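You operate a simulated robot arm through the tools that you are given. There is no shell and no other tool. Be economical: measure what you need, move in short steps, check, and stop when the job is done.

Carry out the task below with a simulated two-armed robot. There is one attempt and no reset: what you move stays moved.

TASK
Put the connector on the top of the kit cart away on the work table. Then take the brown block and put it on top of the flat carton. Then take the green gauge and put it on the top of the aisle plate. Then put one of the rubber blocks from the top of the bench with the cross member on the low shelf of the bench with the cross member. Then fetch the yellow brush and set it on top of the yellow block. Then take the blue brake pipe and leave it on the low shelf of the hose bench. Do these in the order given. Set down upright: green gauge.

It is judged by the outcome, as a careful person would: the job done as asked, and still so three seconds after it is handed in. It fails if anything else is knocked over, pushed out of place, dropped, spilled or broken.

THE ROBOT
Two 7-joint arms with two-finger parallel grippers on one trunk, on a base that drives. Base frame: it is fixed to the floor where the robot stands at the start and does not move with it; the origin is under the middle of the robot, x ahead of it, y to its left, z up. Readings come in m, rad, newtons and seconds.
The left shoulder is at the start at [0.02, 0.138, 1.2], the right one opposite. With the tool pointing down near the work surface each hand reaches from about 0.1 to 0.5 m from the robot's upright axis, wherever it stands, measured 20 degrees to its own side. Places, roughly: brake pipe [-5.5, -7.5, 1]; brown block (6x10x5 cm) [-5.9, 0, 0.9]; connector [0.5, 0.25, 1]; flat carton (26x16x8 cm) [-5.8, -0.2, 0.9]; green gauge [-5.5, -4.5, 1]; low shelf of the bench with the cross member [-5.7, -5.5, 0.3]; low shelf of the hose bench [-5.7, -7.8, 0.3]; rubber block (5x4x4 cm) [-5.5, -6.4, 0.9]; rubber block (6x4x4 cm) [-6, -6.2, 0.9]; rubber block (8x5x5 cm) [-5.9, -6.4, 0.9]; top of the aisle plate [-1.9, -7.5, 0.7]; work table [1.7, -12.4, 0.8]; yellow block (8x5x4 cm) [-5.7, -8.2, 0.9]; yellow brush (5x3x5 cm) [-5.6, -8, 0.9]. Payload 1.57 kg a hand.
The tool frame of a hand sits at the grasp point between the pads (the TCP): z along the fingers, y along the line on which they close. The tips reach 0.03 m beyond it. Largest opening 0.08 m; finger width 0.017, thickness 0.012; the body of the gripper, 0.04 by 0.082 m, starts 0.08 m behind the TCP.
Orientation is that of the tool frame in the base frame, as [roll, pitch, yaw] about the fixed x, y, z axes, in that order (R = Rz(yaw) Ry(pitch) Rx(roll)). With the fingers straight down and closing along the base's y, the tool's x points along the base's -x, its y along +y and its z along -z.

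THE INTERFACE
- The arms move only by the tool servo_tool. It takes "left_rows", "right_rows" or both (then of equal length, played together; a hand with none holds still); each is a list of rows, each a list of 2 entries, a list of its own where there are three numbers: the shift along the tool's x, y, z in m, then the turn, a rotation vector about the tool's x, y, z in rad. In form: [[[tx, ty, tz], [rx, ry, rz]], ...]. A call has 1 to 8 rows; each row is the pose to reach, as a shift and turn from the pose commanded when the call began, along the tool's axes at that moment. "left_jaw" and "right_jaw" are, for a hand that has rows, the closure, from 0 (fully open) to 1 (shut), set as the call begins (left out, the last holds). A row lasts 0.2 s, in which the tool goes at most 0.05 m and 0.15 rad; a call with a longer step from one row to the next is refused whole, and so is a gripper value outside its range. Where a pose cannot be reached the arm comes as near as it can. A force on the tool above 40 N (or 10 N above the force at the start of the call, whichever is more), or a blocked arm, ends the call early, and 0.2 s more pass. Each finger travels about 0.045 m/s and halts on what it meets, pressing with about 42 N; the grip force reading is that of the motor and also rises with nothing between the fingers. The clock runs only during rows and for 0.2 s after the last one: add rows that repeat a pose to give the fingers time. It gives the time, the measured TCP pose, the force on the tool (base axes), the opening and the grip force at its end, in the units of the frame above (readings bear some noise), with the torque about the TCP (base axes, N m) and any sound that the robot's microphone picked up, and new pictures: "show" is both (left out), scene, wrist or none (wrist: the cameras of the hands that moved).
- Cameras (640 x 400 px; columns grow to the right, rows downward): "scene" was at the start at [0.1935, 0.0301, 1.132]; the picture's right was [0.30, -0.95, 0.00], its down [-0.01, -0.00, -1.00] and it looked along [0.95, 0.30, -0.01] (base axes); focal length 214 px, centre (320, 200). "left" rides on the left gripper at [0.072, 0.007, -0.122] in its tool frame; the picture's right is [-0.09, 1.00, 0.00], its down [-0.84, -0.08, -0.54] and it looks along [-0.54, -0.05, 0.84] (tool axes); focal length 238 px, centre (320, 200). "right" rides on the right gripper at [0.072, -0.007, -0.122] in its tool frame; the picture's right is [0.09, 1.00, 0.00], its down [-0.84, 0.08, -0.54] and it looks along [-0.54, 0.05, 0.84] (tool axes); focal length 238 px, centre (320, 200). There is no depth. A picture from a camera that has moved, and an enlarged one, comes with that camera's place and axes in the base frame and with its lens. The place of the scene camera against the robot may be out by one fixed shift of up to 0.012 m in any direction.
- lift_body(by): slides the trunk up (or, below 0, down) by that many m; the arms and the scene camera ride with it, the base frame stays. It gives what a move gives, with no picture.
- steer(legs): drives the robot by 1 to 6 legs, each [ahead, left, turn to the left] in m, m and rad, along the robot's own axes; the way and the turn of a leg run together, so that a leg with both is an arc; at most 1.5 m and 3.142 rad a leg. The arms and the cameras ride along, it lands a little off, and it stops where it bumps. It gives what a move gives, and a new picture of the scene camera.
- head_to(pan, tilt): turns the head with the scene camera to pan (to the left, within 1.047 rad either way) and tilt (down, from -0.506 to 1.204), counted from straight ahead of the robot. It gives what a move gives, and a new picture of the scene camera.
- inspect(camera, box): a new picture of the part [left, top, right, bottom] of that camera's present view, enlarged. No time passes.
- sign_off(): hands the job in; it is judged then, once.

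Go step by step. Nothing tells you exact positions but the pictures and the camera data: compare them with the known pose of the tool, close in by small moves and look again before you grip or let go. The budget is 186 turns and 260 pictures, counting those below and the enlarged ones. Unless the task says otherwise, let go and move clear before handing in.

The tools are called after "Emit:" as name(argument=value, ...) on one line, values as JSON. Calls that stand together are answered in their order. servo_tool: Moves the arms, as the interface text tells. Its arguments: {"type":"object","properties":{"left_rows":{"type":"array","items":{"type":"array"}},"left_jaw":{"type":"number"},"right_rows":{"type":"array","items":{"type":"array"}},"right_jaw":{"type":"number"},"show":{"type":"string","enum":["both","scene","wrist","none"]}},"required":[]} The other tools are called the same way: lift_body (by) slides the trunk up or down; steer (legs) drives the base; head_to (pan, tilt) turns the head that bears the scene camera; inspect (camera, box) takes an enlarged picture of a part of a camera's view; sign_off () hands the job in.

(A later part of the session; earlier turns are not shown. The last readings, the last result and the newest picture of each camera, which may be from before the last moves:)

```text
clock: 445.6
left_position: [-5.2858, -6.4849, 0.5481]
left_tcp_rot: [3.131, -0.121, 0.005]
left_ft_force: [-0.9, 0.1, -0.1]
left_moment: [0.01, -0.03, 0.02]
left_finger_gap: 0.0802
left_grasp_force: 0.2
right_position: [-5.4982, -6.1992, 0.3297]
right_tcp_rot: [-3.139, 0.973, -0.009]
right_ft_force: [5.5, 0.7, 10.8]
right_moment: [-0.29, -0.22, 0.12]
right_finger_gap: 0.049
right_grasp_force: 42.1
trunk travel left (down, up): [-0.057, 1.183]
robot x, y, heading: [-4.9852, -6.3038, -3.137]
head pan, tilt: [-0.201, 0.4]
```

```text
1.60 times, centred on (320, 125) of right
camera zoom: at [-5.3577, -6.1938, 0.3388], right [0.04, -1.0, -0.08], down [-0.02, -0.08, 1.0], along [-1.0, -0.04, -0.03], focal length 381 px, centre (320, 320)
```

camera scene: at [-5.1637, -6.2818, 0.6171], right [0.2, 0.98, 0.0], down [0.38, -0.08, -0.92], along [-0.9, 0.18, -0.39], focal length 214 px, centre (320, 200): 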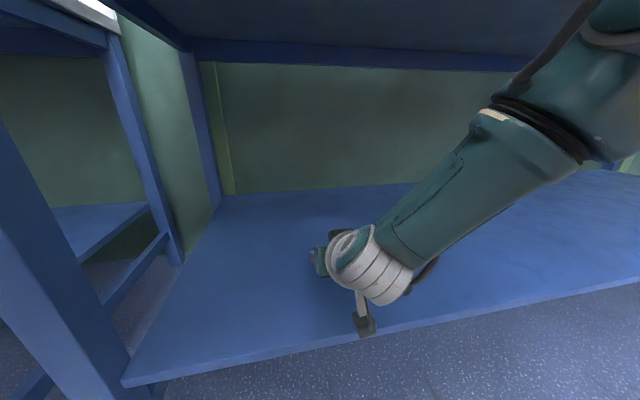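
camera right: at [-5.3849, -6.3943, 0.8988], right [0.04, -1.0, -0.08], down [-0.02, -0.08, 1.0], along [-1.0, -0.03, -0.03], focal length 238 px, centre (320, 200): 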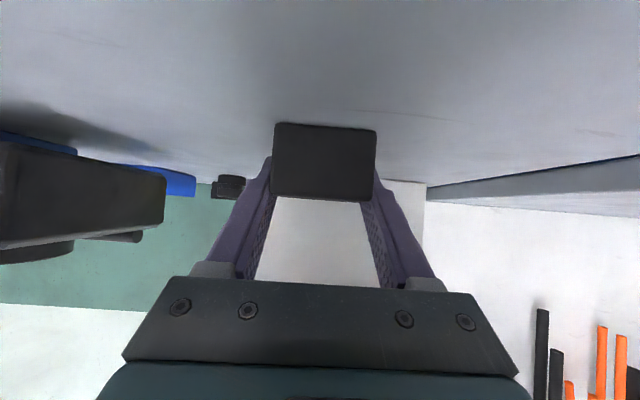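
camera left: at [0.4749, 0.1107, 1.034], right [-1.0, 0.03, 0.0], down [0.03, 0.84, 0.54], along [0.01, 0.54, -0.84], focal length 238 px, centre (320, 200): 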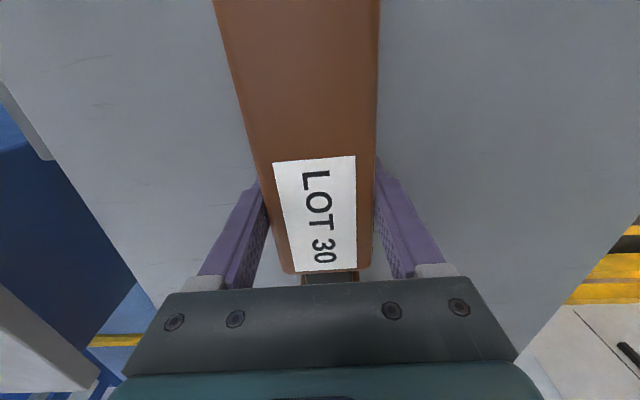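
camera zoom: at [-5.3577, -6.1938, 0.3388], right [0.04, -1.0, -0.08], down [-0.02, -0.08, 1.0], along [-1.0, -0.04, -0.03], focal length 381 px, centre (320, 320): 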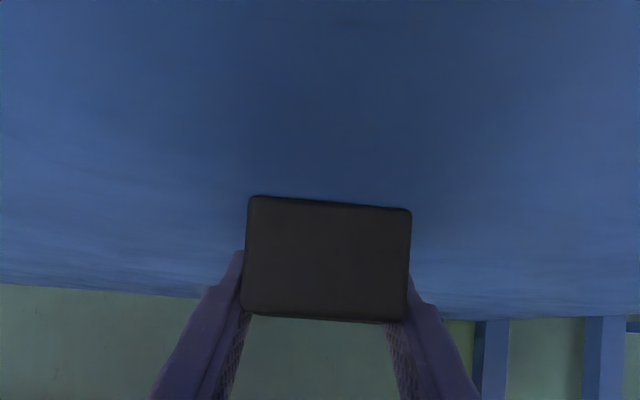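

The block rests on the shelf. I open, rise slightly and back out.

Emit:
servo_tool(right_rows=[[[0, 0, 0], [0, 0, 0]], [[0, 0, 0], [0, 0, 0]], [[0, 0, 0], [0, 0, 0]], [[0, 0, 0], [0, 0, 0]]], right_jaw=0, show="none")

Emit:
lift_body(by=0.012)

Emit:
steer(legs=[[-0.5, 0, 0]])

Emit:
inspect(camera="right", box=[160, 0, 480, 200])

```text
clock: 446.6
left_position: [-5.287, -6.4846, 0.5475]
left_tcp_rot: [3.131, -0.118, 0.002]
left_ft_force: [-0.6, -0.3, -0.3]
left_moment: [-0.03, 0.01, 0.0]
left_finger_gap: 0.0799
left_grasp_force: 0.1
right_position: [-5.4989, -6.1986, 0.3304]
right_tcp_rot: [-3.137, 0.973, -0.008]
right_ft_force: [0.5, 0.3, -0.5]
right_moment: [0.01, 0.0, -0.01]
right_finger_gap: 0.0801
right_grasp_force: 0.0
trunk travel left (down, up): [-0.057, 1.183]
robot x, y, heading: [-4.9808, -6.3043, -3.144]
head pan, tilt: [-0.201, 0.4]
```

```text
clock: 447.2
left_position: [-5.288, -6.4863, 0.5583]
left_tcp_rot: [3.131, -0.121, 0.001]
left_ft_force: [0.2, -0.5, 0.9]
left_moment: [0.01, 0.0, -0.01]
left_finger_gap: 0.0799
left_grasp_force: 0.0
right_position: [-5.499, -6.1984, 0.3419]
right_tcp_rot: [-3.14, 0.971, -0.008]
right_ft_force: [-0.3, 0.8, -0.2]
right_moment: [-0.03, -0.02, 0.02]
right_finger_gap: 0.0798
right_grasp_force: 0.0
trunk travel left (down, up): [-0.069, 1.171]
robot x, y, heading: [-4.9813, -6.3033, -3.146]
head pan, tilt: [-0.201, 0.4]
```

```text
clock: 450.1
left_position: [-4.79, -6.4853, 0.5596]
left_tcp_rot: [3.131, -0.12, 0.001]
left_ft_force: [0.2, -0.1, 0.1]
left_moment: [-0.02, 0.01, -0.01]
left_finger_gap: 0.08
left_grasp_force: 0.1
right_position: [-5.0033, -6.1978, 0.3419]
right_tcp_rot: [-3.14, 0.976, -0.012]
right_ft_force: [0.0, 0.0, 0.1]
right_moment: [0.0, -0.01, -0.03]
right_finger_gap: 0.08
right_grasp_force: 0.1
trunk travel left (down, up): [-0.069, 1.171]
robot x, y, heading: [-4.4847, -6.3014, 3.139]
head pan, tilt: [-0.201, 0.4]
camera scene: at [-4.669, -6.2817, 0.5895], right [0.2, 0.98, 0.0], down [0.38, -0.08, -0.92], along [-0.9, 0.19, -0.39], focal length 214 px, centre (320, 200)
```

scene: 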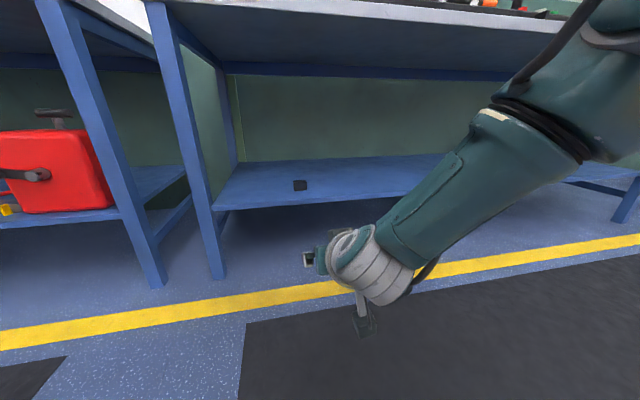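

```text
2.00 times, centred on (320, 100) of right
camera zoom: at [-4.8621, -6.193, 0.3508], right [0.04, -1.0, -0.08], down [-0.02, -0.08, 1.0], along [-1.0, -0.03, -0.03], focal length 477 px, centre (320, 400)
```

zoom: 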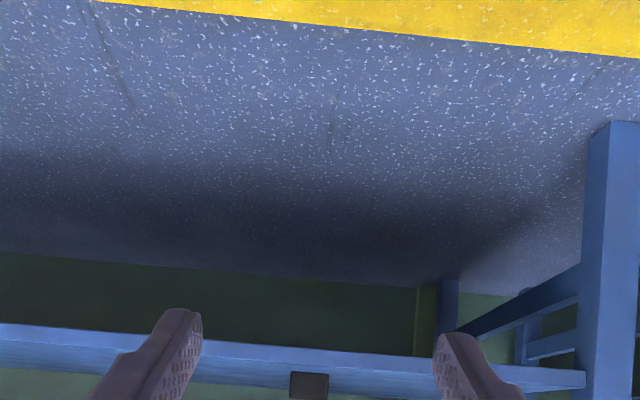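

The rubber block is on the low shelf. I raise the trunk and sidestep south to the hose bench.

Emit:
lift_body(by=0.4)

Emit:
lift_body(by=0.3)

Emit:
steer(legs=[[0, 1.3, 0], [0.1, 0.4, 0]])

Emit:
head_to(pan=0.0, tilt=0.55)

```text
clock: 454.0
left_position: [-4.7914, -6.4851, 0.9587]
left_tcp_rot: [3.13, -0.12, 0.002]
left_ft_force: [0.1, -0.8, 0.4]
left_moment: [0.01, -0.04, 0.0]
left_finger_gap: 0.0801
left_grasp_force: 0.0
right_position: [-5.0023, -6.1978, 0.74]
right_tcp_rot: [-3.137, 0.972, -0.011]
right_ft_force: [-1.2, -0.1, 0.1]
right_moment: [-0.04, 0.0, -0.03]
right_finger_gap: 0.0799
right_grasp_force: 0.1
trunk travel left (down, up): [-0.469, 0.771]
robot x, y, heading: [-4.4876, -6.3016, 3.14]
head pan, tilt: [-0.201, 0.4]
```

```text
clock: 457.0
left_position: [-4.7896, -6.485, 1.2584]
left_tcp_rot: [3.13, -0.12, 0.001]
left_ft_force: [-0.2, -0.6, 0.9]
left_moment: [0.02, -0.01, 0.03]
left_finger_gap: 0.08
left_grasp_force: 0.0
right_position: [-5.0011, -6.1979, 1.0411]
right_tcp_rot: [-3.138, 0.973, -0.012]
right_ft_force: [0.5, 0.0, 0.4]
right_moment: [0.03, 0.02, 0.0]
right_finger_gap: 0.0799
right_grasp_force: 0.0
trunk travel left (down, up): [-0.769, 0.471]
robot x, y, heading: [-4.4865, -6.3039, 3.135]
head pan, tilt: [-0.201, 0.4]
```

```text
clock: 465.7
left_position: [-4.873, -8.1967, 1.2593]
left_tcp_rot: [3.129, -0.121, 0.02]
left_ft_force: [-0.5, 0.2, -0.1]
left_moment: [0.04, 0.01, -0.02]
left_finger_gap: 0.0799
left_grasp_force: 0.1
right_position: [-5.0901, -7.9133, 1.0416]
right_tcp_rot: [-3.139, 0.972, 0.006]
right_ft_force: [-0.3, -0.6, -0.2]
right_moment: [-0.03, -0.01, -0.01]
right_finger_gap: 0.0799
right_grasp_force: 0.1
trunk travel left (down, up): [-0.769, 0.471]
robot x, y, heading: [-4.5743, -8.0096, -3.124]
head pan, tilt: [-0.201, 0.4]
camera scene: at [-4.7554, -7.9918, 1.2894], right [0.18, 0.98, 0.0], down [0.38, -0.07, -0.92], along [-0.91, 0.17, -0.39], focal length 214 px, centre (320, 200)
```

scene: 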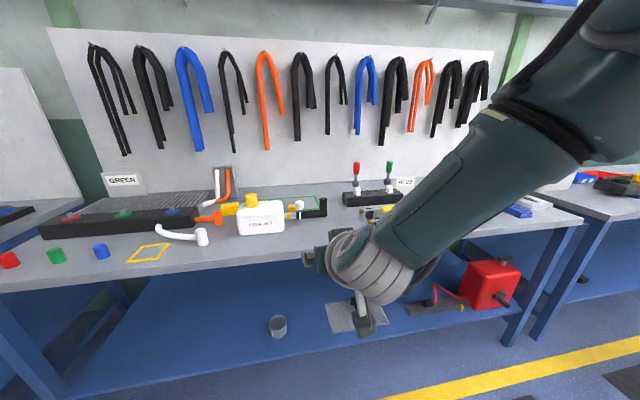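

```text
clock: 466.4
left_position: [-4.8732, -8.1973, 1.2588]
left_tcp_rot: [3.13, -0.121, 0.018]
left_ft_force: [0.0, -0.2, 0.2]
left_moment: [-0.01, 0.0, 0.04]
left_finger_gap: 0.0798
left_grasp_force: 0.1
right_position: [-5.0899, -7.9135, 1.0411]
right_tcp_rot: [-3.139, 0.971, 0.006]
right_ft_force: [-0.4, -0.8, 0.3]
right_moment: [0.02, -0.01, 0.04]
right_finger_gap: 0.0797
right_grasp_force: 0.2
trunk travel left (down, up): [-0.769, 0.471]
robot x, y, heading: [-4.5715, -8.0109, -3.123]
head pan, tilt: [0.0, 0.55]
camera scene: at [-4.7541, -8.0102, 1.2757], right [-0.02, 1.0, 0.0], down [0.52, 0.01, -0.85], along [-0.85, -0.01, -0.52], focal length 214 px, centre (320, 200)
```

scene: 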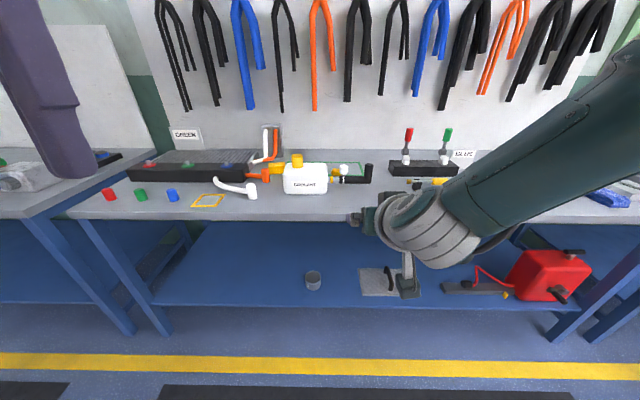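

Emit:
inspect(camera="scene", box=[180, 130, 400, 230])

```text
2.91 times, centred on (290, 180) of scene
camera zoom: at [-4.7541, -8.0102, 1.2757], right [-0.02, 1.0, 0.0], down [0.52, 0.01, -0.85], along [-0.85, -0.01, -0.52], focal length 624 px, centre (407, 258)
```

zoom: 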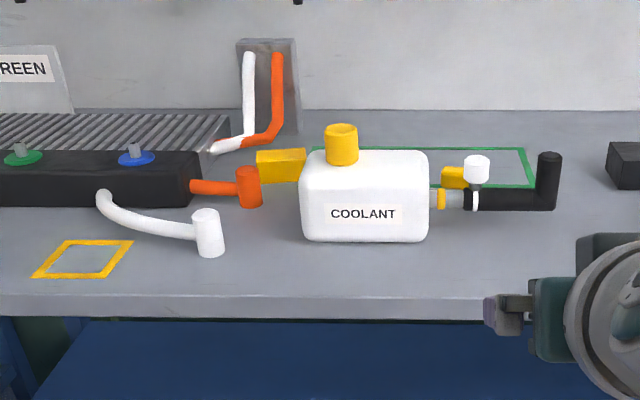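

The yellow brush is near [-5.65, -7.95] behind a black fitting; the yellow block near [-5.66, -8.22] behind an orange fitting. I straighten the right hand, raise the trunk and move closer for a view from above.

Emit:
servo_tool(right_rows=[[[0, -0.02, -0.015], [0, 0.14, 0]], [[0, -0.04, -0.03], [0, 0.28, 0]], [[0, -0.06, -0.045], [0, 0.42, 0]], [[0, -0.08, -0.06], [0, 0.56, 0]], [[0, -0.1, -0.075], [0, 0.7, 0]], [[0, -0.12, -0.09], [0, 0.84, 0]], [[0, -0.12, -0.094], [0, 0.97, 0]]], show="none")

Emit:
lift_body(by=0.3)

Emit:
steer(legs=[[0.35, 0, -0.018]])

Emit:
head_to(pan=0.0, tilt=0.85)

```text
clock: 468.0
left_position: [-4.8735, -8.1967, 1.2602]
left_tcp_rot: [3.13, -0.119, 0.019]
left_ft_force: [-0.3, -0.2, -1.5]
left_moment: [0.03, -0.01, -0.02]
left_finger_gap: 0.0797
left_grasp_force: 0.0
right_position: [-5.0121, -7.7931, 1.0936]
right_tcp_rot: [3.141, 0.002, 0.003]
right_ft_force: [-0.6, -0.2, -0.1]
right_moment: [0.0, 0.03, -0.03]
right_finger_gap: 0.08
right_grasp_force: 0.1
trunk travel left (down, up): [-0.769, 0.471]
robot x, y, heading: [-4.5737, -8.0091, -3.126]
head pan, tilt: [0.0, 0.55]
```

```text
clock: 471.0
left_position: [-4.8736, -8.1977, 1.5584]
left_tcp_rot: [3.132, -0.12, 0.017]
left_ft_force: [-0.1, -0.1, 0.9]
left_moment: [0.02, 0.02, 0.01]
left_finger_gap: 0.0799
left_grasp_force: 0.0
right_position: [-5.0138, -7.7933, 1.3936]
right_tcp_rot: [-3.138, 0.0, 0.005]
right_ft_force: [-0.7, -0.3, 0.4]
right_moment: [0.02, 0.0, 0.02]
right_finger_gap: 0.0801
right_grasp_force: 0.1
trunk travel left (down, up): [-1.069, 0.171]
robot x, y, heading: [-4.5705, -8.0076, -3.121]
head pan, tilt: [0.0, 0.55]
```

```text
clock: 473.3
left_position: [-5.2267, -8.1961, 1.5588]
left_tcp_rot: [3.132, -0.121, 0.003]
left_ft_force: [-1.0, 0.0, 0.2]
left_moment: [-0.01, 0.02, 0.02]
left_finger_gap: 0.0799
left_grasp_force: 0.1
right_position: [-5.3584, -7.7886, 1.3938]
right_tcp_rot: [-3.139, 0.002, -0.011]
right_ft_force: [0.2, -0.5, 0.3]
right_moment: [0.02, 0.0, 0.02]
right_finger_gap: 0.0803
right_grasp_force: 0.0
trunk travel left (down, up): [-1.069, 0.171]
robot x, y, heading: [-4.9222, -8.0151, 3.143]
head pan, tilt: [0.0, 0.55]
camera scene: at [-5.1044, -8.01, 1.5756], right [0.0, 1.0, 0.0], down [0.52, 0.0, -0.85], along [-0.85, 0.0, -0.52], focal length 214 px, centre (320, 200)
```

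scene: 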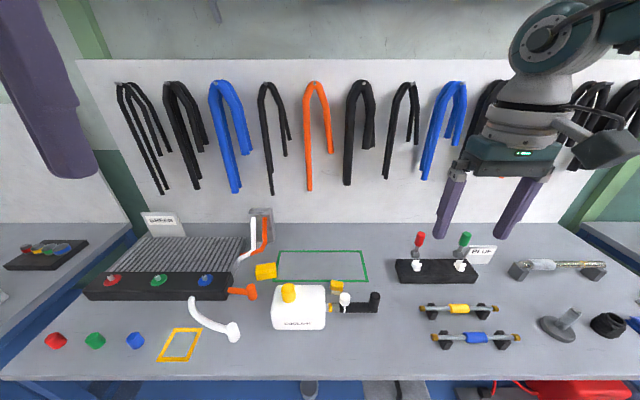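

```text
clock: 474.1
left_position: [-5.227, -8.1943, 1.5594]
left_tcp_rot: [3.132, -0.121, 0.004]
left_ft_force: [-0.1, -0.8, 0.0]
left_moment: [0.01, 0.0, 0.0]
left_finger_gap: 0.0801
left_grasp_force: 0.0
right_position: [-5.3591, -7.7888, 1.393]
right_tcp_rot: [-3.141, 0.002, -0.012]
right_ft_force: [0.1, 0.1, -0.6]
right_moment: [-0.01, -0.04, 0.02]
right_finger_gap: 0.0797
right_grasp_force: 0.1
trunk travel left (down, up): [-1.069, 0.171]
robot x, y, heading: [-4.9255, -8.0148, 3.145]
head pan, tilt: [0.0, 0.85]
camera scene: at [-5.0929, -8.01, 1.5503], right [0.0, 1.0, 0.0], down [0.75, 0.0, -0.66], along [-0.66, 0.0, -0.75], focal length 214 px, centre (320, 200)
```

scene: 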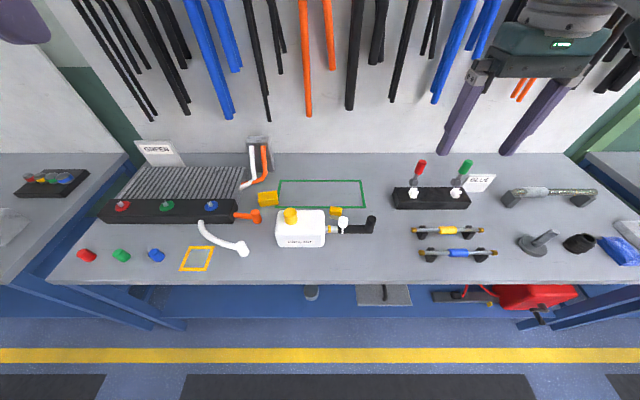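

Emit:
inspect(camera="scene", box=[230, 175, 390, 265])

Emit:
inspect(camera="scene", box=[390, 190, 550, 290])

```text
4.00 times, centred on (310, 220) of scene
camera zoom: at [-5.0929, -8.01, 1.5503], right [0.0, 1.0, 0.0], down [0.75, 0.0, -0.66], along [-0.66, 0.0, -0.75], focal length 858 px, centre (360, 120)
```

zoom: 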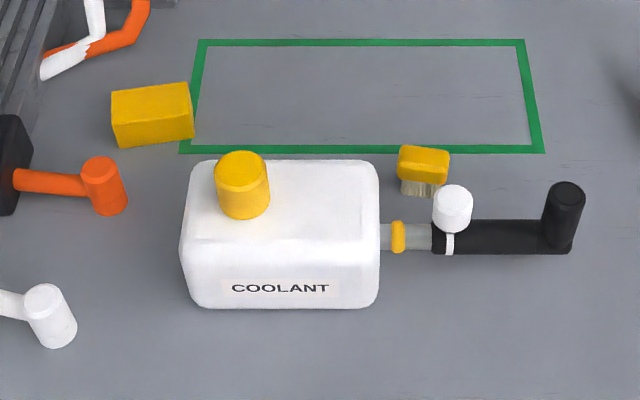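

```text
4.00 times, centred on (470, 240) of scene
camera zoom: at [-5.0929, -8.01, 1.5503], right [0.0, 1.0, 0.0], down [0.75, 0.0, -0.66], along [-0.66, 0.0, -0.75], focal length 858 px, centre (-280, 40)
```

zoom: 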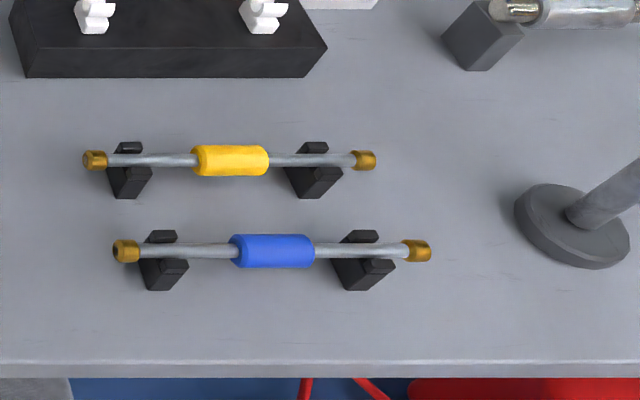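

The brush stands bristles-down at about [-5.627, -7.94] (5 cm along y), just behind the tank; the yellow block is at [-5.671, -8.22]. I tilt the right hand 0.3 rad outward, line up laterally, drive in and lower.

Emit:
servo_tool(right_rows=[[[0, 0.035, 0], [0, -0.1, 0]], [[0, 0.07, 0], [0, -0.2, 0]], [[0, 0.096, 0], [0, -0.3, 0]]], show="none")

Emit:
steer(legs=[[0.2, 0.055, -0.003]])

Emit:
lift_body(by=-0.35)

Emit:
inspect(camera="right", box=[0, 0, 640, 400])

```text
clock: 474.9
left_position: [-5.2265, -8.1952, 1.5586]
left_tcp_rot: [3.131, -0.119, 0.002]
left_ft_force: [-0.2, -0.1, 0.3]
left_moment: [0.02, -0.03, -0.01]
left_finger_gap: 0.0801
left_grasp_force: 0.1
right_position: [-5.3624, -7.8868, 1.3938]
right_tcp_rot: [-3.138, 0.304, -0.013]
right_ft_force: [-0.2, -0.1, -0.2]
right_moment: [0.01, 0.04, 0.02]
right_finger_gap: 0.0803
right_grasp_force: 0.1
trunk travel left (down, up): [-1.069, 0.171]
robot x, y, heading: [-4.9193, -8.0132, 3.14]
head pan, tilt: [0.0, 0.85]
```

```text
clock: 476.5
left_position: [-5.4269, -8.2515, 1.558]
left_tcp_rot: [3.131, -0.121, 0.005]
left_ft_force: [-0.5, -0.5, 0.5]
left_moment: [-0.02, -0.01, 0.0]
left_finger_gap: 0.0802
left_grasp_force: 0.0
right_position: [-5.5635, -7.9424, 1.3936]
right_tcp_rot: [-3.139, 0.302, -0.01]
right_ft_force: [-0.5, 0.5, -0.2]
right_moment: [-0.01, -0.01, 0.03]
right_finger_gap: 0.0803
right_grasp_force: 0.2
trunk travel left (down, up): [-1.069, 0.171]
robot x, y, heading: [-5.1264, -8.0674, -3.138]
head pan, tilt: [0.0, 0.85]
camera scene: at [-5.2934, -8.0663, 1.5502], right [0.0, 1.0, 0.0], down [0.75, 0.0, -0.66], along [-0.66, 0.0, -0.75], focal length 214 px, centre (320, 200)
```

scene: 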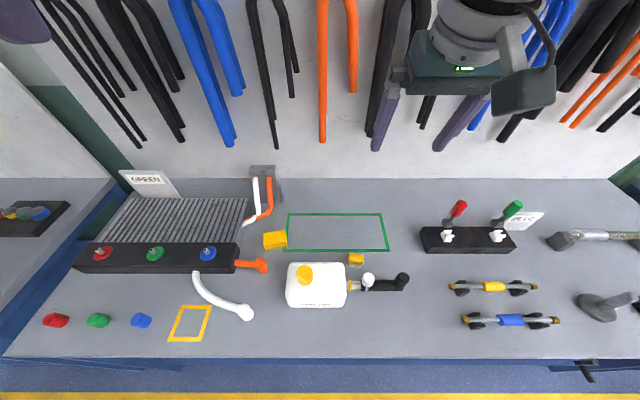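

```text
clock: 479.9
left_position: [-5.4267, -8.2529, 1.2101]
left_tcp_rot: [3.13, -0.12, 0.005]
left_ft_force: [-0.2, -0.2, -0.7]
left_moment: [0.0, -0.02, -0.01]
left_finger_gap: 0.0801
left_grasp_force: 0.1
right_position: [-5.5636, -7.942, 1.0429]
right_tcp_rot: [-3.14, 0.301, -0.011]
right_ft_force: [0.2, 0.3, -0.6]
right_moment: [-0.02, -0.02, -0.02]
right_finger_gap: 0.08
right_grasp_force: 0.0
trunk travel left (down, up): [-0.719, 0.521]
robot x, y, heading: [-5.1236, -8.069, -3.139]
head pan, tilt: [0.0, 0.85]
```

```text
1.00 times, centred on (320, 200) of right (not enlarged: the box is as wide or as high as the picture)
camera zoom: at [-5.4587, -7.9367, 1.1382], right [0.08, -1.0, -0.03], down [-0.64, -0.07, 0.77], along [-0.77, -0.04, -0.64], focal length 238 px, centre (320, 200)
```

zoom: 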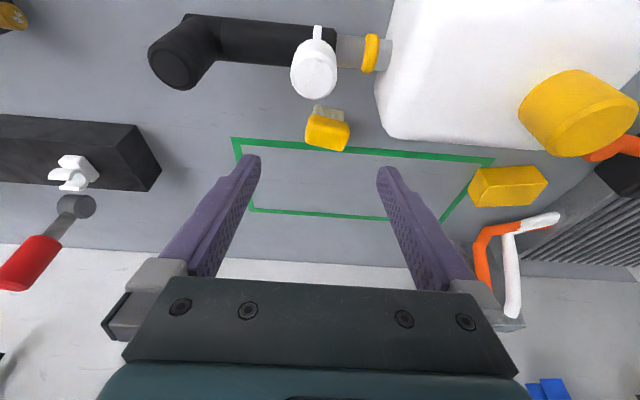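

Emit:
inspect(camera="right", box=[260, 60, 420, 180])

```text
3.33 times, centred on (340, 120) of right
camera zoom: at [-5.4587, -7.9367, 1.1382], right [0.08, -1.0, -0.03], down [-0.64, -0.07, 0.77], along [-0.77, -0.04, -0.64], focal length 794 px, centre (253, 467)
```

zoom: 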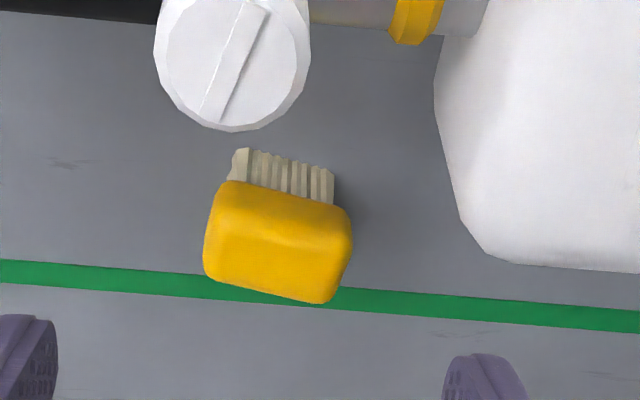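

The brush is turned about 0.17 rad; I turn the hand to match, move over it (≈[-5.622, -7.95]) and then lower.

Emit:
servo_tool(right_rows=[[[-0.016, 0.003, 0.016], [0.017, 0, 0.053]], [[-0.032, 0.006, 0.032], [0.034, 0, 0.106]], [[-0.0465, 0.008, 0.046], [0.05, 0, 0.16]]], show="none")

Emit:
lift_body(by=-0.05)

Emit:
inspect(camera="right", box=[160, 0, 480, 200])

Emit:
inspect(camera="scene", box=[220, 120, 460, 300])

```text
clock: 480.7
left_position: [-5.4269, -8.2516, 1.2095]
left_tcp_rot: [3.132, -0.121, 0.006]
left_ft_force: [-0.8, -0.6, 0.0]
left_moment: [0.02, -0.01, 0.02]
left_finger_gap: 0.0801
left_grasp_force: 0.1
right_position: [-5.6212, -7.9492, 1.013]
right_tcp_rot: [-3.14, 0.303, -0.176]
right_ft_force: [-0.1, 0.2, -0.2]
right_moment: [0.02, -0.01, 0.01]
right_finger_gap: 0.0801
right_grasp_force: 0.0
trunk travel left (down, up): [-0.719, 0.521]
robot x, y, heading: [-5.1229, -8.071, -3.141]
head pan, tilt: [0.0, 0.85]
```

```text
clock: 481.6
left_position: [-5.4281, -8.2518, 1.16]
left_tcp_rot: [3.132, -0.119, 0.005]
left_ft_force: [0.1, -0.5, -0.2]
left_moment: [0.01, -0.03, 0.01]
left_finger_gap: 0.0799
left_grasp_force: 0.2
right_position: [-5.6222, -7.9472, 0.9618]
right_tcp_rot: [-3.139, 0.302, -0.18]
right_ft_force: [0.3, 1.4, -1.0]
right_moment: [0.01, 0.01, -0.01]
right_finger_gap: 0.0799
right_grasp_force: 0.2
trunk travel left (down, up): [-0.669, 0.571]
robot x, y, heading: [-5.1236, -8.0676, -3.142]
head pan, tilt: [0.0, 0.85]
```

```text
2.00 times, centred on (320, 100) of right
camera zoom: at [-5.5179, -7.9609, 1.0577], right [-0.09, -1.0, -0.03], down [-0.64, 0.04, 0.77], along [-0.76, 0.09, -0.64], focal length 477 px, centre (320, 400)
```

zoom: 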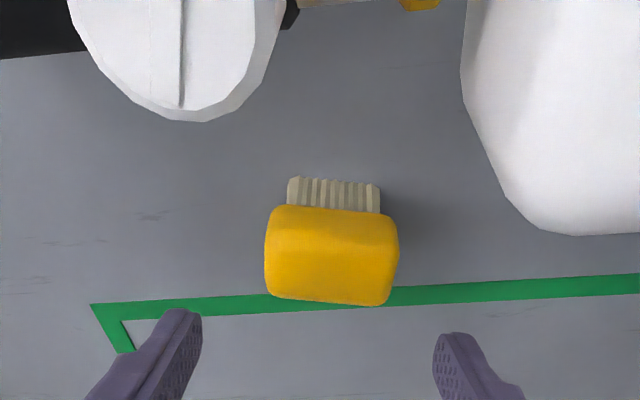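

```text
2.22 times, centred on (340, 210) of scene
camera zoom: at [-5.2934, -8.0663, 1.1502], right [0.0, 1.0, 0.0], down [0.75, 0.0, -0.66], along [-0.66, 0.0, -0.75], focal length 477 px, centre (276, 178)
```

zoom: 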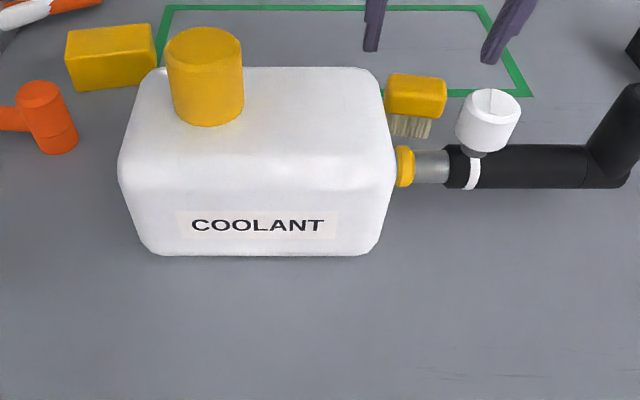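

The hand is aligned with the brush. I lower the last 6.5 cm and close.

Emit:
lift_body(by=-0.063)

Emit:
inspect(camera="right", box=[160, 0, 480, 200])

Emit:
inspect(camera="scene", box=[280, 80, 480, 230])

```text
clock: 482.7
left_position: [-5.4271, -8.2519, 1.0958]
left_tcp_rot: [3.131, -0.12, 0.005]
left_ft_force: [0.1, 0.9, 0.3]
left_moment: [-0.01, -0.01, 0.02]
left_finger_gap: 0.0799
left_grasp_force: 0.0
right_position: [-5.6221, -7.9492, 0.9001]
right_tcp_rot: [-3.139, 0.301, -0.178]
right_ft_force: [-0.6, -0.5, 1.4]
right_moment: [0.01, 0.02, 0.0]
right_finger_gap: 0.0801
right_grasp_force: 0.0
trunk travel left (down, up): [-0.606, 0.634]
robot x, y, heading: [-5.1235, -8.0689, -3.138]
head pan, tilt: [0.0, 0.85]
```

```text
2.00 times, centred on (320, 100) of right
camera zoom: at [-5.5179, -7.9609, 0.9947], right [-0.09, -1.0, -0.03], down [-0.64, 0.04, 0.77], along [-0.76, 0.09, -0.64], focal length 477 px, centre (320, 400)
```

zoom: 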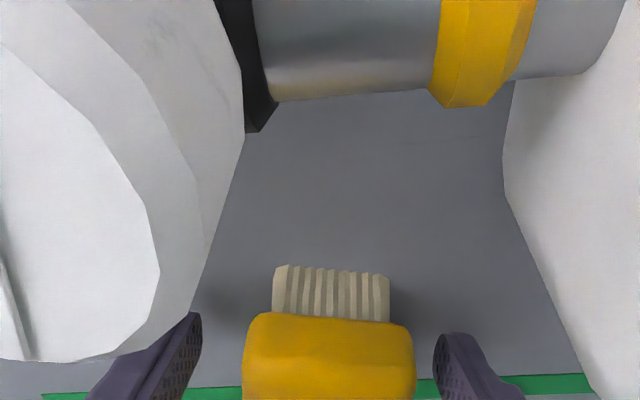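

```text
2.67 times, centred on (380, 155) of scene
camera zoom: at [-5.2934, -8.0663, 1.0873], right [0.0, 1.0, 0.0], down [0.75, 0.0, -0.66], along [-0.66, 0.0, -0.75], focal length 572 px, centre (160, 320)
```

zoom: 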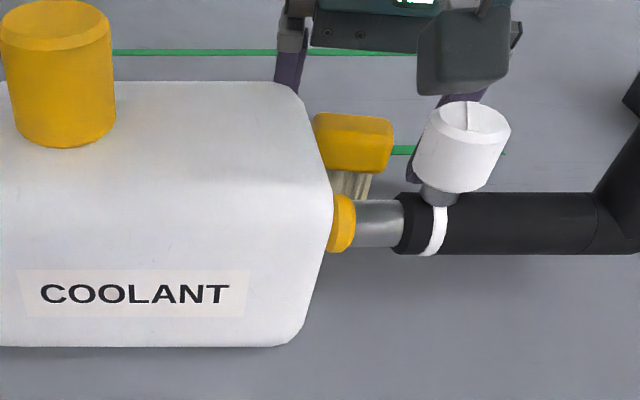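

Emit:
servo_tool(right_rows=[[[0.005, 0, 0.001], [0, 0, 0]], [[0.005, 0, 0.001], [0, 0, 0]], [[0.005, 0, 0.001], [0, 0, 0]], [[0.005, 0, 0.001], [0, 0, 0]], [[0.005, 0, 0.001], [0, 0, 0]], [[0.005, 0, 0.001], [0, 0, 0]]], right_jaw=1, show="wrist")

Emit:
lift_body(by=0.15)

Emit:
inspect(camera="scene", box=[200, 60, 480, 260])

```text
clock: 484.1
left_position: [-5.4259, -8.2523, 1.0964]
left_tcp_rot: [3.131, -0.12, 0.006]
left_ft_force: [-0.4, -0.6, -0.4]
left_moment: [0.02, -0.02, 0.0]
left_finger_gap: 0.0801
left_grasp_force: 0.1
right_position: [-5.6163, -7.9486, 0.8973]
right_tcp_rot: [-3.141, 0.302, -0.177]
right_ft_force: [0.3, -0.4, -0.5]
right_moment: [-0.01, -0.03, -0.01]
right_finger_gap: 0.0491
right_grasp_force: 42.0
trunk travel left (down, up): [-0.606, 0.634]
robot x, y, heading: [-5.1234, -8.0681, -3.142]
head pan, tilt: [0.0, 0.85]
camera right: at [-5.5132, -7.9614, 0.9923], right [-0.09, -1.0, -0.03], down [-0.64, 0.04, 0.77], along [-0.76, 0.09, -0.64], focal length 238 px, centre (320, 200)
```

right: 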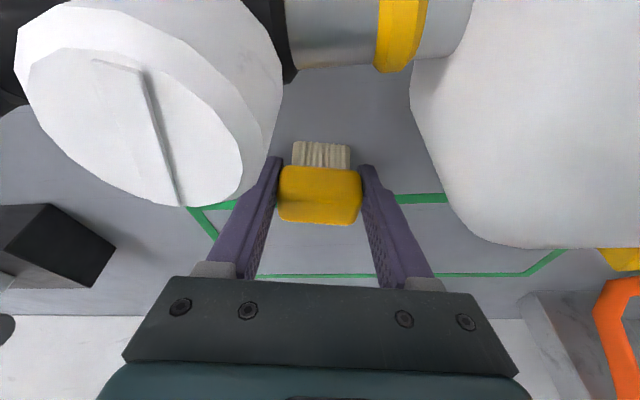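

```text
clock: 485.8
left_position: [-5.4279, -8.2527, 1.2459]
left_tcp_rot: [3.132, -0.12, 0.004]
left_ft_force: [0.2, 1.7, 0.3]
left_moment: [0.01, 0.01, 0.0]
left_finger_gap: 0.0798
left_grasp_force: 0.1
right_position: [-5.6168, -7.9487, 1.0479]
right_tcp_rot: [-3.14, 0.301, -0.178]
right_ft_force: [0.3, 0.2, 0.0]
right_moment: [0.02, -0.01, 0.04]
right_finger_gap: 0.049
right_grasp_force: 42.1
trunk travel left (down, up): [-0.756, 0.484]
robot x, y, heading: [-5.1226, -8.071, -3.144]
head pan, tilt: [0.0, 0.85]
```

```text
2.00 times, centred on (340, 160) of scene
camera zoom: at [-5.2933, -8.0663, 1.2372], right [0.0, 1.0, 0.0], down [0.75, 0.0, -0.66], along [-0.66, 0.0, -0.75], focal length 429 px, centre (280, 280)
```

zoom: 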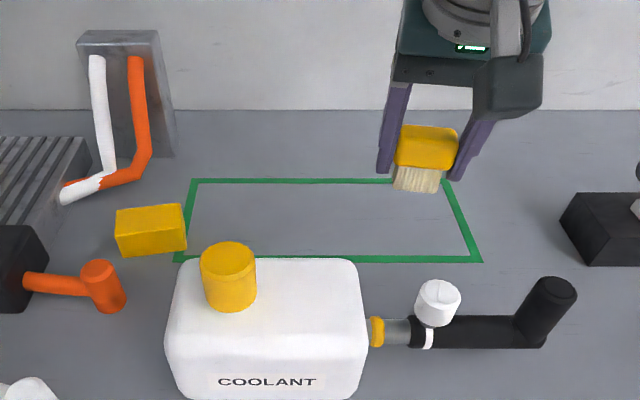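

Brush held. The yellow block centre is about [-5.68, -8.225]. I raise a bit, sidestep left to bring the hand over it, and turn the hand to match.

Emit:
lift_body(by=0.1)

Emit:
steer(legs=[[0, 0.28, 0], [0.03, 0, 0]])

Emit:
servo_tool(right_rows=[[[-0.012, 0, 0.005], [-0.03, 0, -0.096]], [[-0.024, 0, 0.01], [-0.06, 0, -0.19]], [[-0.034, 0, 0.012], [-0.089, 0, -0.287]]])

```text
clock: 487.2
left_position: [-5.4267, -8.251, 1.3465]
left_tcp_rot: [3.131, -0.12, 0.005]
left_ft_force: [-0.2, 0.1, 0.1]
left_moment: [-0.01, 0.02, -0.01]
left_finger_gap: 0.08
left_grasp_force: 0.0
right_position: [-5.617, -7.9496, 1.1469]
right_tcp_rot: [-3.14, 0.303, -0.176]
right_ft_force: [-0.5, 0.4, -0.2]
right_moment: [0.04, -0.01, 0.02]
right_finger_gap: 0.0492
right_grasp_force: 42.1
trunk travel left (down, up): [-0.856, 0.384]
robot x, y, heading: [-5.1223, -8.0673, -3.14]
head pan, tilt: [0.0, 0.85]
```

```text
clock: 489.6
left_position: [-5.4549, -8.5318, 1.3459]
left_tcp_rot: [3.131, -0.12, 0.007]
left_ft_force: [-0.5, -0.3, -0.2]
left_moment: [0.02, -0.02, -0.03]
left_finger_gap: 0.0799
left_grasp_force: 0.1
right_position: [-5.6466, -8.2296, 1.1482]
right_tcp_rot: [-3.141, 0.302, -0.179]
right_ft_force: [-0.4, -1.0, -0.4]
right_moment: [0.03, 0.01, 0.02]
right_finger_gap: 0.0491
right_grasp_force: 41.9
trunk travel left (down, up): [-0.856, 0.384]
robot x, y, heading: [-5.1501, -8.3493, -3.143]
head pan, tilt: [0.0, 0.85]
camera scene: at [-5.3224, -8.3468, 1.3372], right [0.0, 1.0, 0.0], down [0.75, 0.0, -0.66], along [-0.66, 0.0, -0.75], focal length 214 px, centre (320, 200)
```

scene: 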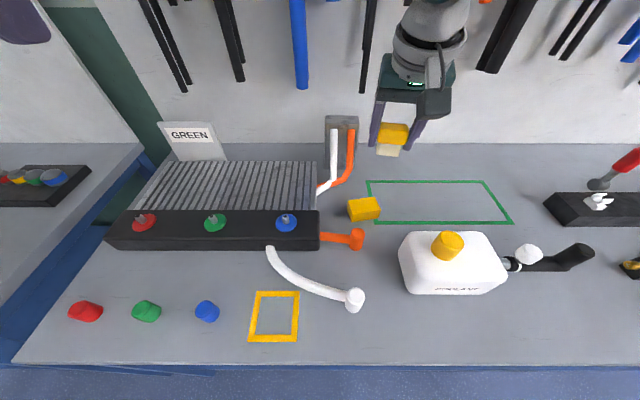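

```text
clock: 490.4
left_position: [-5.4555, -8.5322, 1.3449]
left_tcp_rot: [3.131, -0.12, 0.006]
left_ft_force: [0.0, -1.2, 0.2]
left_moment: [-0.01, -0.01, -0.02]
left_finger_gap: 0.0799
left_grasp_force: 0.1
right_position: [-5.6707, -8.2239, 1.1433]
right_tcp_rot: [-3.14, 0.3, 0.072]
right_ft_force: [0.2, -0.5, -0.1]
right_moment: [0.02, 0.0, -0.01]
right_finger_gap: 0.0492
right_grasp_force: 42.1
right hand out of reach, approached as far as the arm can: row 3
trunk travel left (down, up): [-0.856, 0.384]
robot x, y, heading: [-5.1527, -8.351, -3.141]
head pan, tilt: [0.0, 0.85]
camera scene: at [-5.3224, -8.3468, 1.3372], right [0.0, 1.0, 0.0], down [0.75, 0.0, -0.66], along [-0.66, 0.0, -0.75], focal length 214 px, centre (320, 200)
camera right: at [-5.5672, -8.2098, 1.2392], right [0.16, -0.99, -0.03], down [-0.63, -0.12, 0.77], along [-0.76, -0.11, -0.64], focal length 238 px, centre (320, 200)
```

scene: 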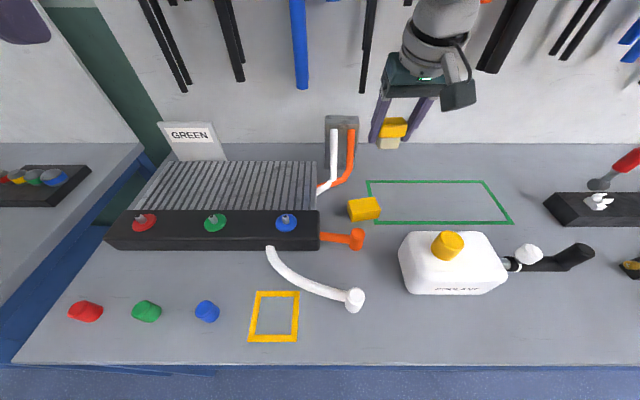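
right: 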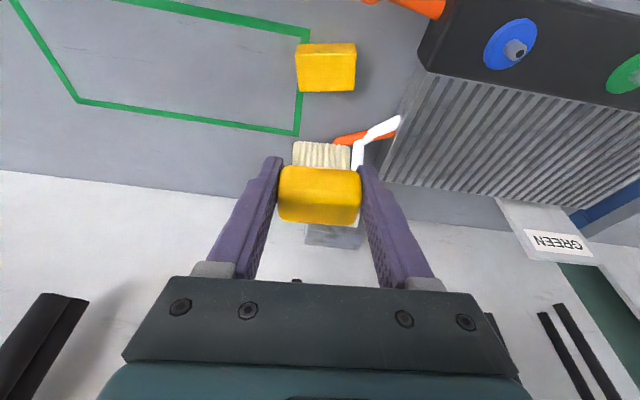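

The block centre by the wrist view is about [-5.698, -8.233]; I need ~2.5 cm more reach. I raise the hand relative to the trunk, lower the trunk, and extend.

Emit:
servo_tool(right_rows=[[[-0.009, 0, -0.029], [0, 0, 0]], [[-0.018, 0, -0.057], [0, 0, 0]], [[-0.024, 0, -0.076], [0, 0, 0]]], show="none")

Emit:
lift_body(by=-0.2)

Emit:
steer(legs=[[0.012, 0.008, 0]])

Emit:
servo_tool(right_rows=[[[-0.01, 0, 0.003], [0, 0, 0]], [[-0.016, 0, 0.005], [0, 0, 0]]])

```text
clock: 491.1
left_position: [-5.4568, -8.5322, 1.3457]
left_tcp_rot: [3.131, -0.121, 0.005]
left_ft_force: [0.2, -0.3, 0.5]
left_moment: [-0.01, 0.02, 0.02]
left_finger_gap: 0.0798
left_grasp_force: 0.1
right_position: [-5.6728, -8.2244, 1.2239]
right_tcp_rot: [-3.141, 0.302, 0.07]
right_ft_force: [0.4, -0.9, -1.0]
right_moment: [-0.03, 0.0, 0.0]
right_finger_gap: 0.0491
right_grasp_force: 41.4
trunk travel left (down, up): [-0.856, 0.384]
robot x, y, heading: [-5.1528, -8.3491, -3.137]
head pan, tilt: [0.0, 0.85]
```

```text
clock: 493.3
left_position: [-5.4558, -8.5308, 1.146]
left_tcp_rot: [3.13, -0.119, 0.007]
left_ft_force: [0.1, -0.5, -0.1]
left_moment: [0.03, -0.02, -0.01]
left_finger_gap: 0.0797
left_grasp_force: 0.1
right_position: [-5.6722, -8.225, 1.0238]
right_tcp_rot: [-3.14, 0.301, 0.075]
right_ft_force: [-0.2, -0.7, -0.8]
right_moment: [-0.01, -0.02, -0.02]
right_finger_gap: 0.049
right_grasp_force: 41.8
trunk travel left (down, up): [-0.656, 0.584]
robot x, y, heading: [-5.1509, -8.3476, -3.142]
head pan, tilt: [0.0, 0.85]
```

```text
clock: 494.1
left_position: [-5.4681, -8.5409, 1.1458]
left_tcp_rot: [3.13, -0.12, 0.004]
left_ft_force: [-0.1, 1.2, 0.3]
left_moment: [0.03, -0.01, -0.01]
left_finger_gap: 0.08
left_grasp_force: 0.1
right_position: [-5.6832, -8.2333, 1.0243]
right_tcp_rot: [-3.14, 0.302, 0.073]
right_ft_force: [0.2, 0.3, -0.5]
right_moment: [0.0, -0.01, 0.01]
right_finger_gap: 0.0491
right_grasp_force: 41.9
trunk travel left (down, up): [-0.656, 0.584]
robot x, y, heading: [-5.1631, -8.3573, -3.142]
head pan, tilt: [0.0, 0.85]
camera scene: at [-5.3343, -8.355, 1.1372], right [0.0, 1.0, 0.0], down [0.75, 0.0, -0.66], along [-0.66, 0.0, -0.75], focal length 214 px, centre (320, 200)
```

scene: 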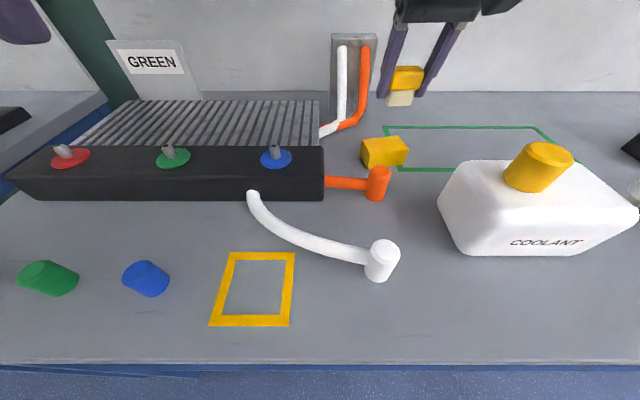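

```text
clock: 494.7
left_position: [-5.4671, -8.5407, 1.1465]
left_tcp_rot: [3.132, -0.12, 0.005]
left_ft_force: [-0.6, 0.2, -0.7]
left_moment: [-0.01, 0.02, -0.01]
left_finger_gap: 0.08
left_grasp_force: 0.0
right_position: [-5.7005, -8.2338, 1.0231]
right_tcp_rot: [-3.14, 0.302, 0.073]
right_ft_force: [0.6, 0.6, -1.0]
right_moment: [0.0, -0.05, 0.02]
right_finger_gap: 0.0493
right_grasp_force: 42.2
trunk travel left (down, up): [-0.656, 0.584]
robot x, y, heading: [-5.1622, -8.358, -3.139]
head pan, tilt: [0.0, 0.85]
camera scene: at [-5.3342, -8.355, 1.1372], right [0.0, 1.0, 0.0], down [0.75, 0.0, -0.66], along [-0.66, 0.0, -0.75], focal length 214 px, centre (320, 200)
camera right: at [-5.5966, -8.2203, 1.1186], right [0.16, -0.99, -0.03], down [-0.63, -0.12, 0.77], along [-0.76, -0.1, -0.64], focal length 238 px, centre (320, 200)
```

scene: 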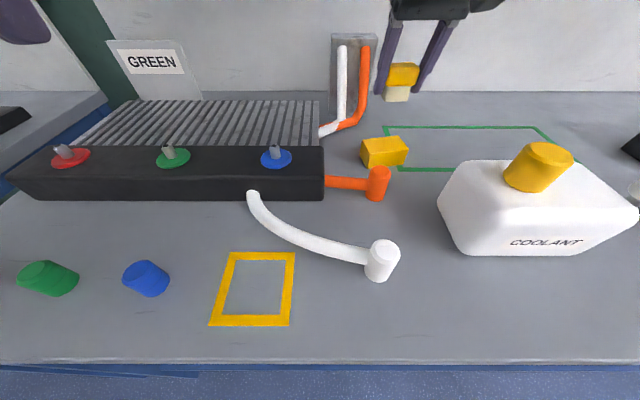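
right: 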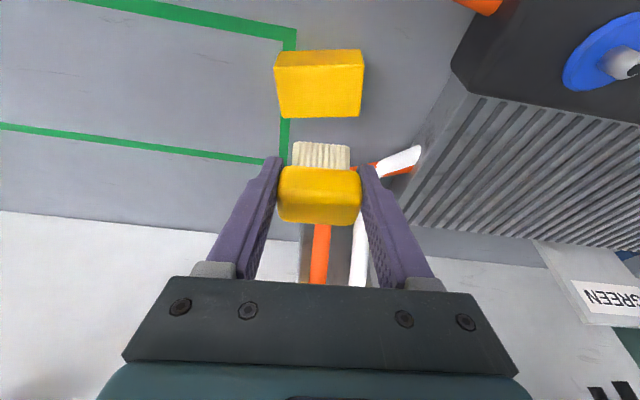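

The brush is right above the block centre. I lower it gently.

Emit:
lift_body(by=-0.075)

Emit:
lift_body(by=-0.006)

Emit:
inspect(camera="scene", box=[300, 40, 480, 180])

```text
clock: 495.8
left_position: [-5.468, -8.5408, 1.0712]
left_tcp_rot: [3.132, -0.121, 0.006]
left_ft_force: [-1.3, 0.1, 0.4]
left_moment: [-0.02, 0.01, 0.04]
left_finger_gap: 0.08
left_grasp_force: 0.1
right_position: [-5.7001, -8.234, 0.9489]
right_tcp_rot: [-3.14, 0.303, 0.072]
right_ft_force: [-0.6, -0.2, -0.5]
right_moment: [0.06, -0.03, -0.01]
right_finger_gap: 0.0489
right_grasp_force: 42.1
trunk travel left (down, up): [-0.581, 0.659]
robot x, y, heading: [-5.1635, -8.3571, -3.14]
head pan, tilt: [0.0, 0.85]
```

```text
clock: 496.4
left_position: [-5.4679, -8.5404, 1.0641]
left_tcp_rot: [3.131, -0.121, 0.005]
left_ft_force: [0.2, -0.4, 0.0]
left_moment: [0.02, 0.0, -0.02]
left_finger_gap: 0.0799
left_grasp_force: 0.0
right_position: [-5.7006, -8.2344, 0.9422]
right_tcp_rot: [-3.139, 0.303, 0.071]
right_ft_force: [0.3, 0.6, -1.5]
right_moment: [0.02, -0.03, 0.0]
right_finger_gap: 0.0491
right_grasp_force: 41.8
trunk travel left (down, up): [-0.575, 0.665]
robot x, y, heading: [-5.1695, -8.3569, -3.14]
head pan, tilt: [0.0, 0.85]
```

```text
2.86 times, centred on (390, 110) of scene
camera zoom: at [-5.3343, -8.3549, 1.0562], right [0.0, 1.0, 0.0], down [0.75, 0.0, -0.66], along [-0.66, 0.0, -0.75], focal length 613 px, centre (120, 457)
```

zoom: 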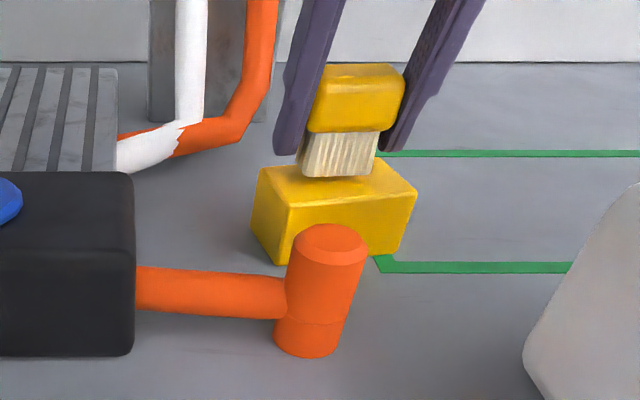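

Emit:
lift_body(by=-0.004)

Emit:
lift_body(by=-0.003)

Emit:
inspect(camera="scene", box=[300, 40, 480, 180])

```text
clock: 496.9
left_position: [-5.4687, -8.5395, 1.0606]
left_tcp_rot: [3.131, -0.121, 0.004]
left_ft_force: [0.3, -0.4, 0.1]
left_moment: [-0.04, -0.04, 0.0]
left_finger_gap: 0.0803
left_grasp_force: 0.1
right_position: [-5.7001, -8.2333, 0.9385]
right_tcp_rot: [-3.141, 0.301, 0.072]
right_ft_force: [0.9, -0.1, -0.9]
right_moment: [0.0, 0.02, 0.01]
right_finger_gap: 0.0495
right_grasp_force: 42.2
trunk travel left (down, up): [-0.571, 0.669]
robot x, y, heading: [-5.1648, -8.3591, -3.138]
head pan, tilt: [0.0, 0.85]
```

```text
clock: 497.4
left_position: [-5.4671, -8.5395, 1.0593]
left_tcp_rot: [3.132, -0.123, 0.005]
left_ft_force: [0.4, 0.4, 1.2]
left_moment: [0.0, 0.02, -0.01]
left_finger_gap: 0.0801
left_grasp_force: 0.0
right_position: [-5.7026, -8.233, 0.9365]
right_tcp_rot: [-3.14, 0.303, 0.072]
right_ft_force: [2.8, -0.3, 11.0]
right_moment: [-0.19, -0.07, 0.04]
right_finger_gap: 0.0493
right_grasp_force: 41.7
trunk travel left (down, up): [-0.568, 0.672]
robot x, y, heading: [-5.1615, -8.3567, -3.14]
head pan, tilt: [0.0, 0.85]
```

```text
2.86 times, centred on (390, 110) of scene
camera zoom: at [-5.3347, -8.3547, 1.0495], right [0.0, 1.0, 0.0], down [0.75, 0.0, -0.66], along [-0.66, 0.0, -0.75], focal length 613 px, centre (120, 457)
```

zoom: 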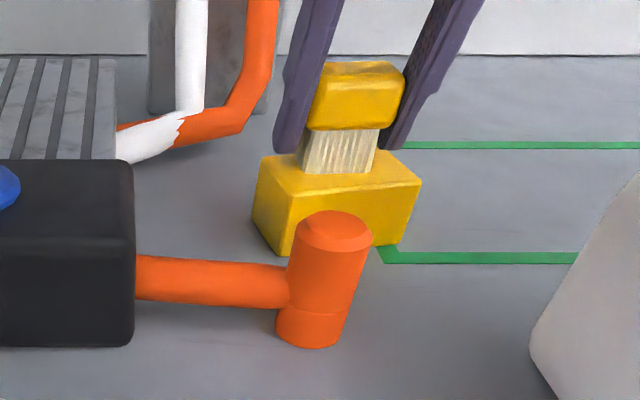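

Contact felt. I release and rise.

Emit:
servo_tool(right_rows=[[[0, 0, 0], [0, 0, 0]], [[0, 0, 0], [0, 0, 0]], [[0, 0, 0], [0, 0, 0]], [[0, 0, 0], [0, 0, 0]], [[0, 0, -0.02], [0, 0, 0]], [[0, 0, -0.06], [0, 0, 0]]], right_jaw=0, show="none")

Emit:
lift_body(by=0.25)

Emit:
inspect(camera="scene", box=[280, 120, 480, 270])

```text
clock: 498.8
left_position: [-5.4686, -8.5399, 1.0585]
left_tcp_rot: [3.13, -0.121, 0.007]
left_ft_force: [-0.3, -0.8, 0.1]
left_moment: [0.01, 0.0, 0.02]
left_finger_gap: 0.0798
left_grasp_force: 0.1
right_position: [-5.6817, -8.2332, 0.9922]
right_tcp_rot: [-3.137, 0.301, 0.072]
right_ft_force: [-0.1, -0.3, -0.4]
right_moment: [0.04, 0.01, 0.0]
right_finger_gap: 0.0802
right_grasp_force: 0.1
trunk travel left (down, up): [-0.568, 0.672]
robot x, y, heading: [-5.1643, -8.3571, -3.137]
head pan, tilt: [0.0, 0.85]
```

```text
clock: 501.4
left_position: [-5.4687, -8.5403, 1.3074]
left_tcp_rot: [3.131, -0.121, 0.005]
left_ft_force: [-0.3, 0.1, 0.3]
left_moment: [0.02, -0.02, -0.04]
left_finger_gap: 0.0798
left_grasp_force: 0.0
right_position: [-5.6814, -8.2344, 1.2421]
right_tcp_rot: [-3.14, 0.301, 0.071]
right_ft_force: [-0.1, 0.8, -0.7]
right_moment: [0.05, -0.02, -0.06]
right_finger_gap: 0.0802
right_grasp_force: 0.1
trunk travel left (down, up): [-0.818, 0.422]
robot x, y, heading: [-5.163, -8.3581, -3.14]
head pan, tilt: [0.0, 0.85]
```

```text
2.67 times, centred on (380, 195) of scene
camera zoom: at [-5.3343, -8.3549, 1.2992], right [0.0, 1.0, 0.0], down [0.75, 0.0, -0.66], along [-0.66, 0.0, -0.75], focal length 572 px, centre (160, 213)
```

zoom: 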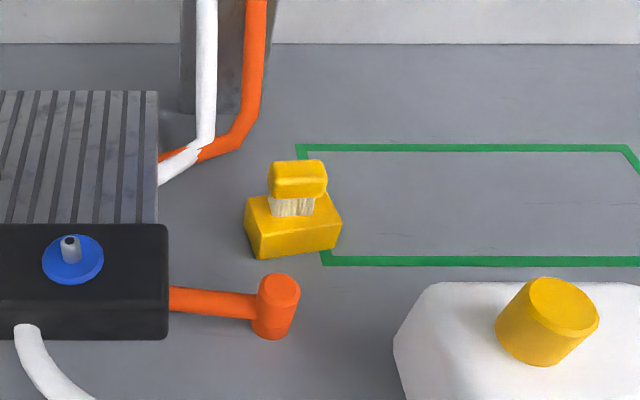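

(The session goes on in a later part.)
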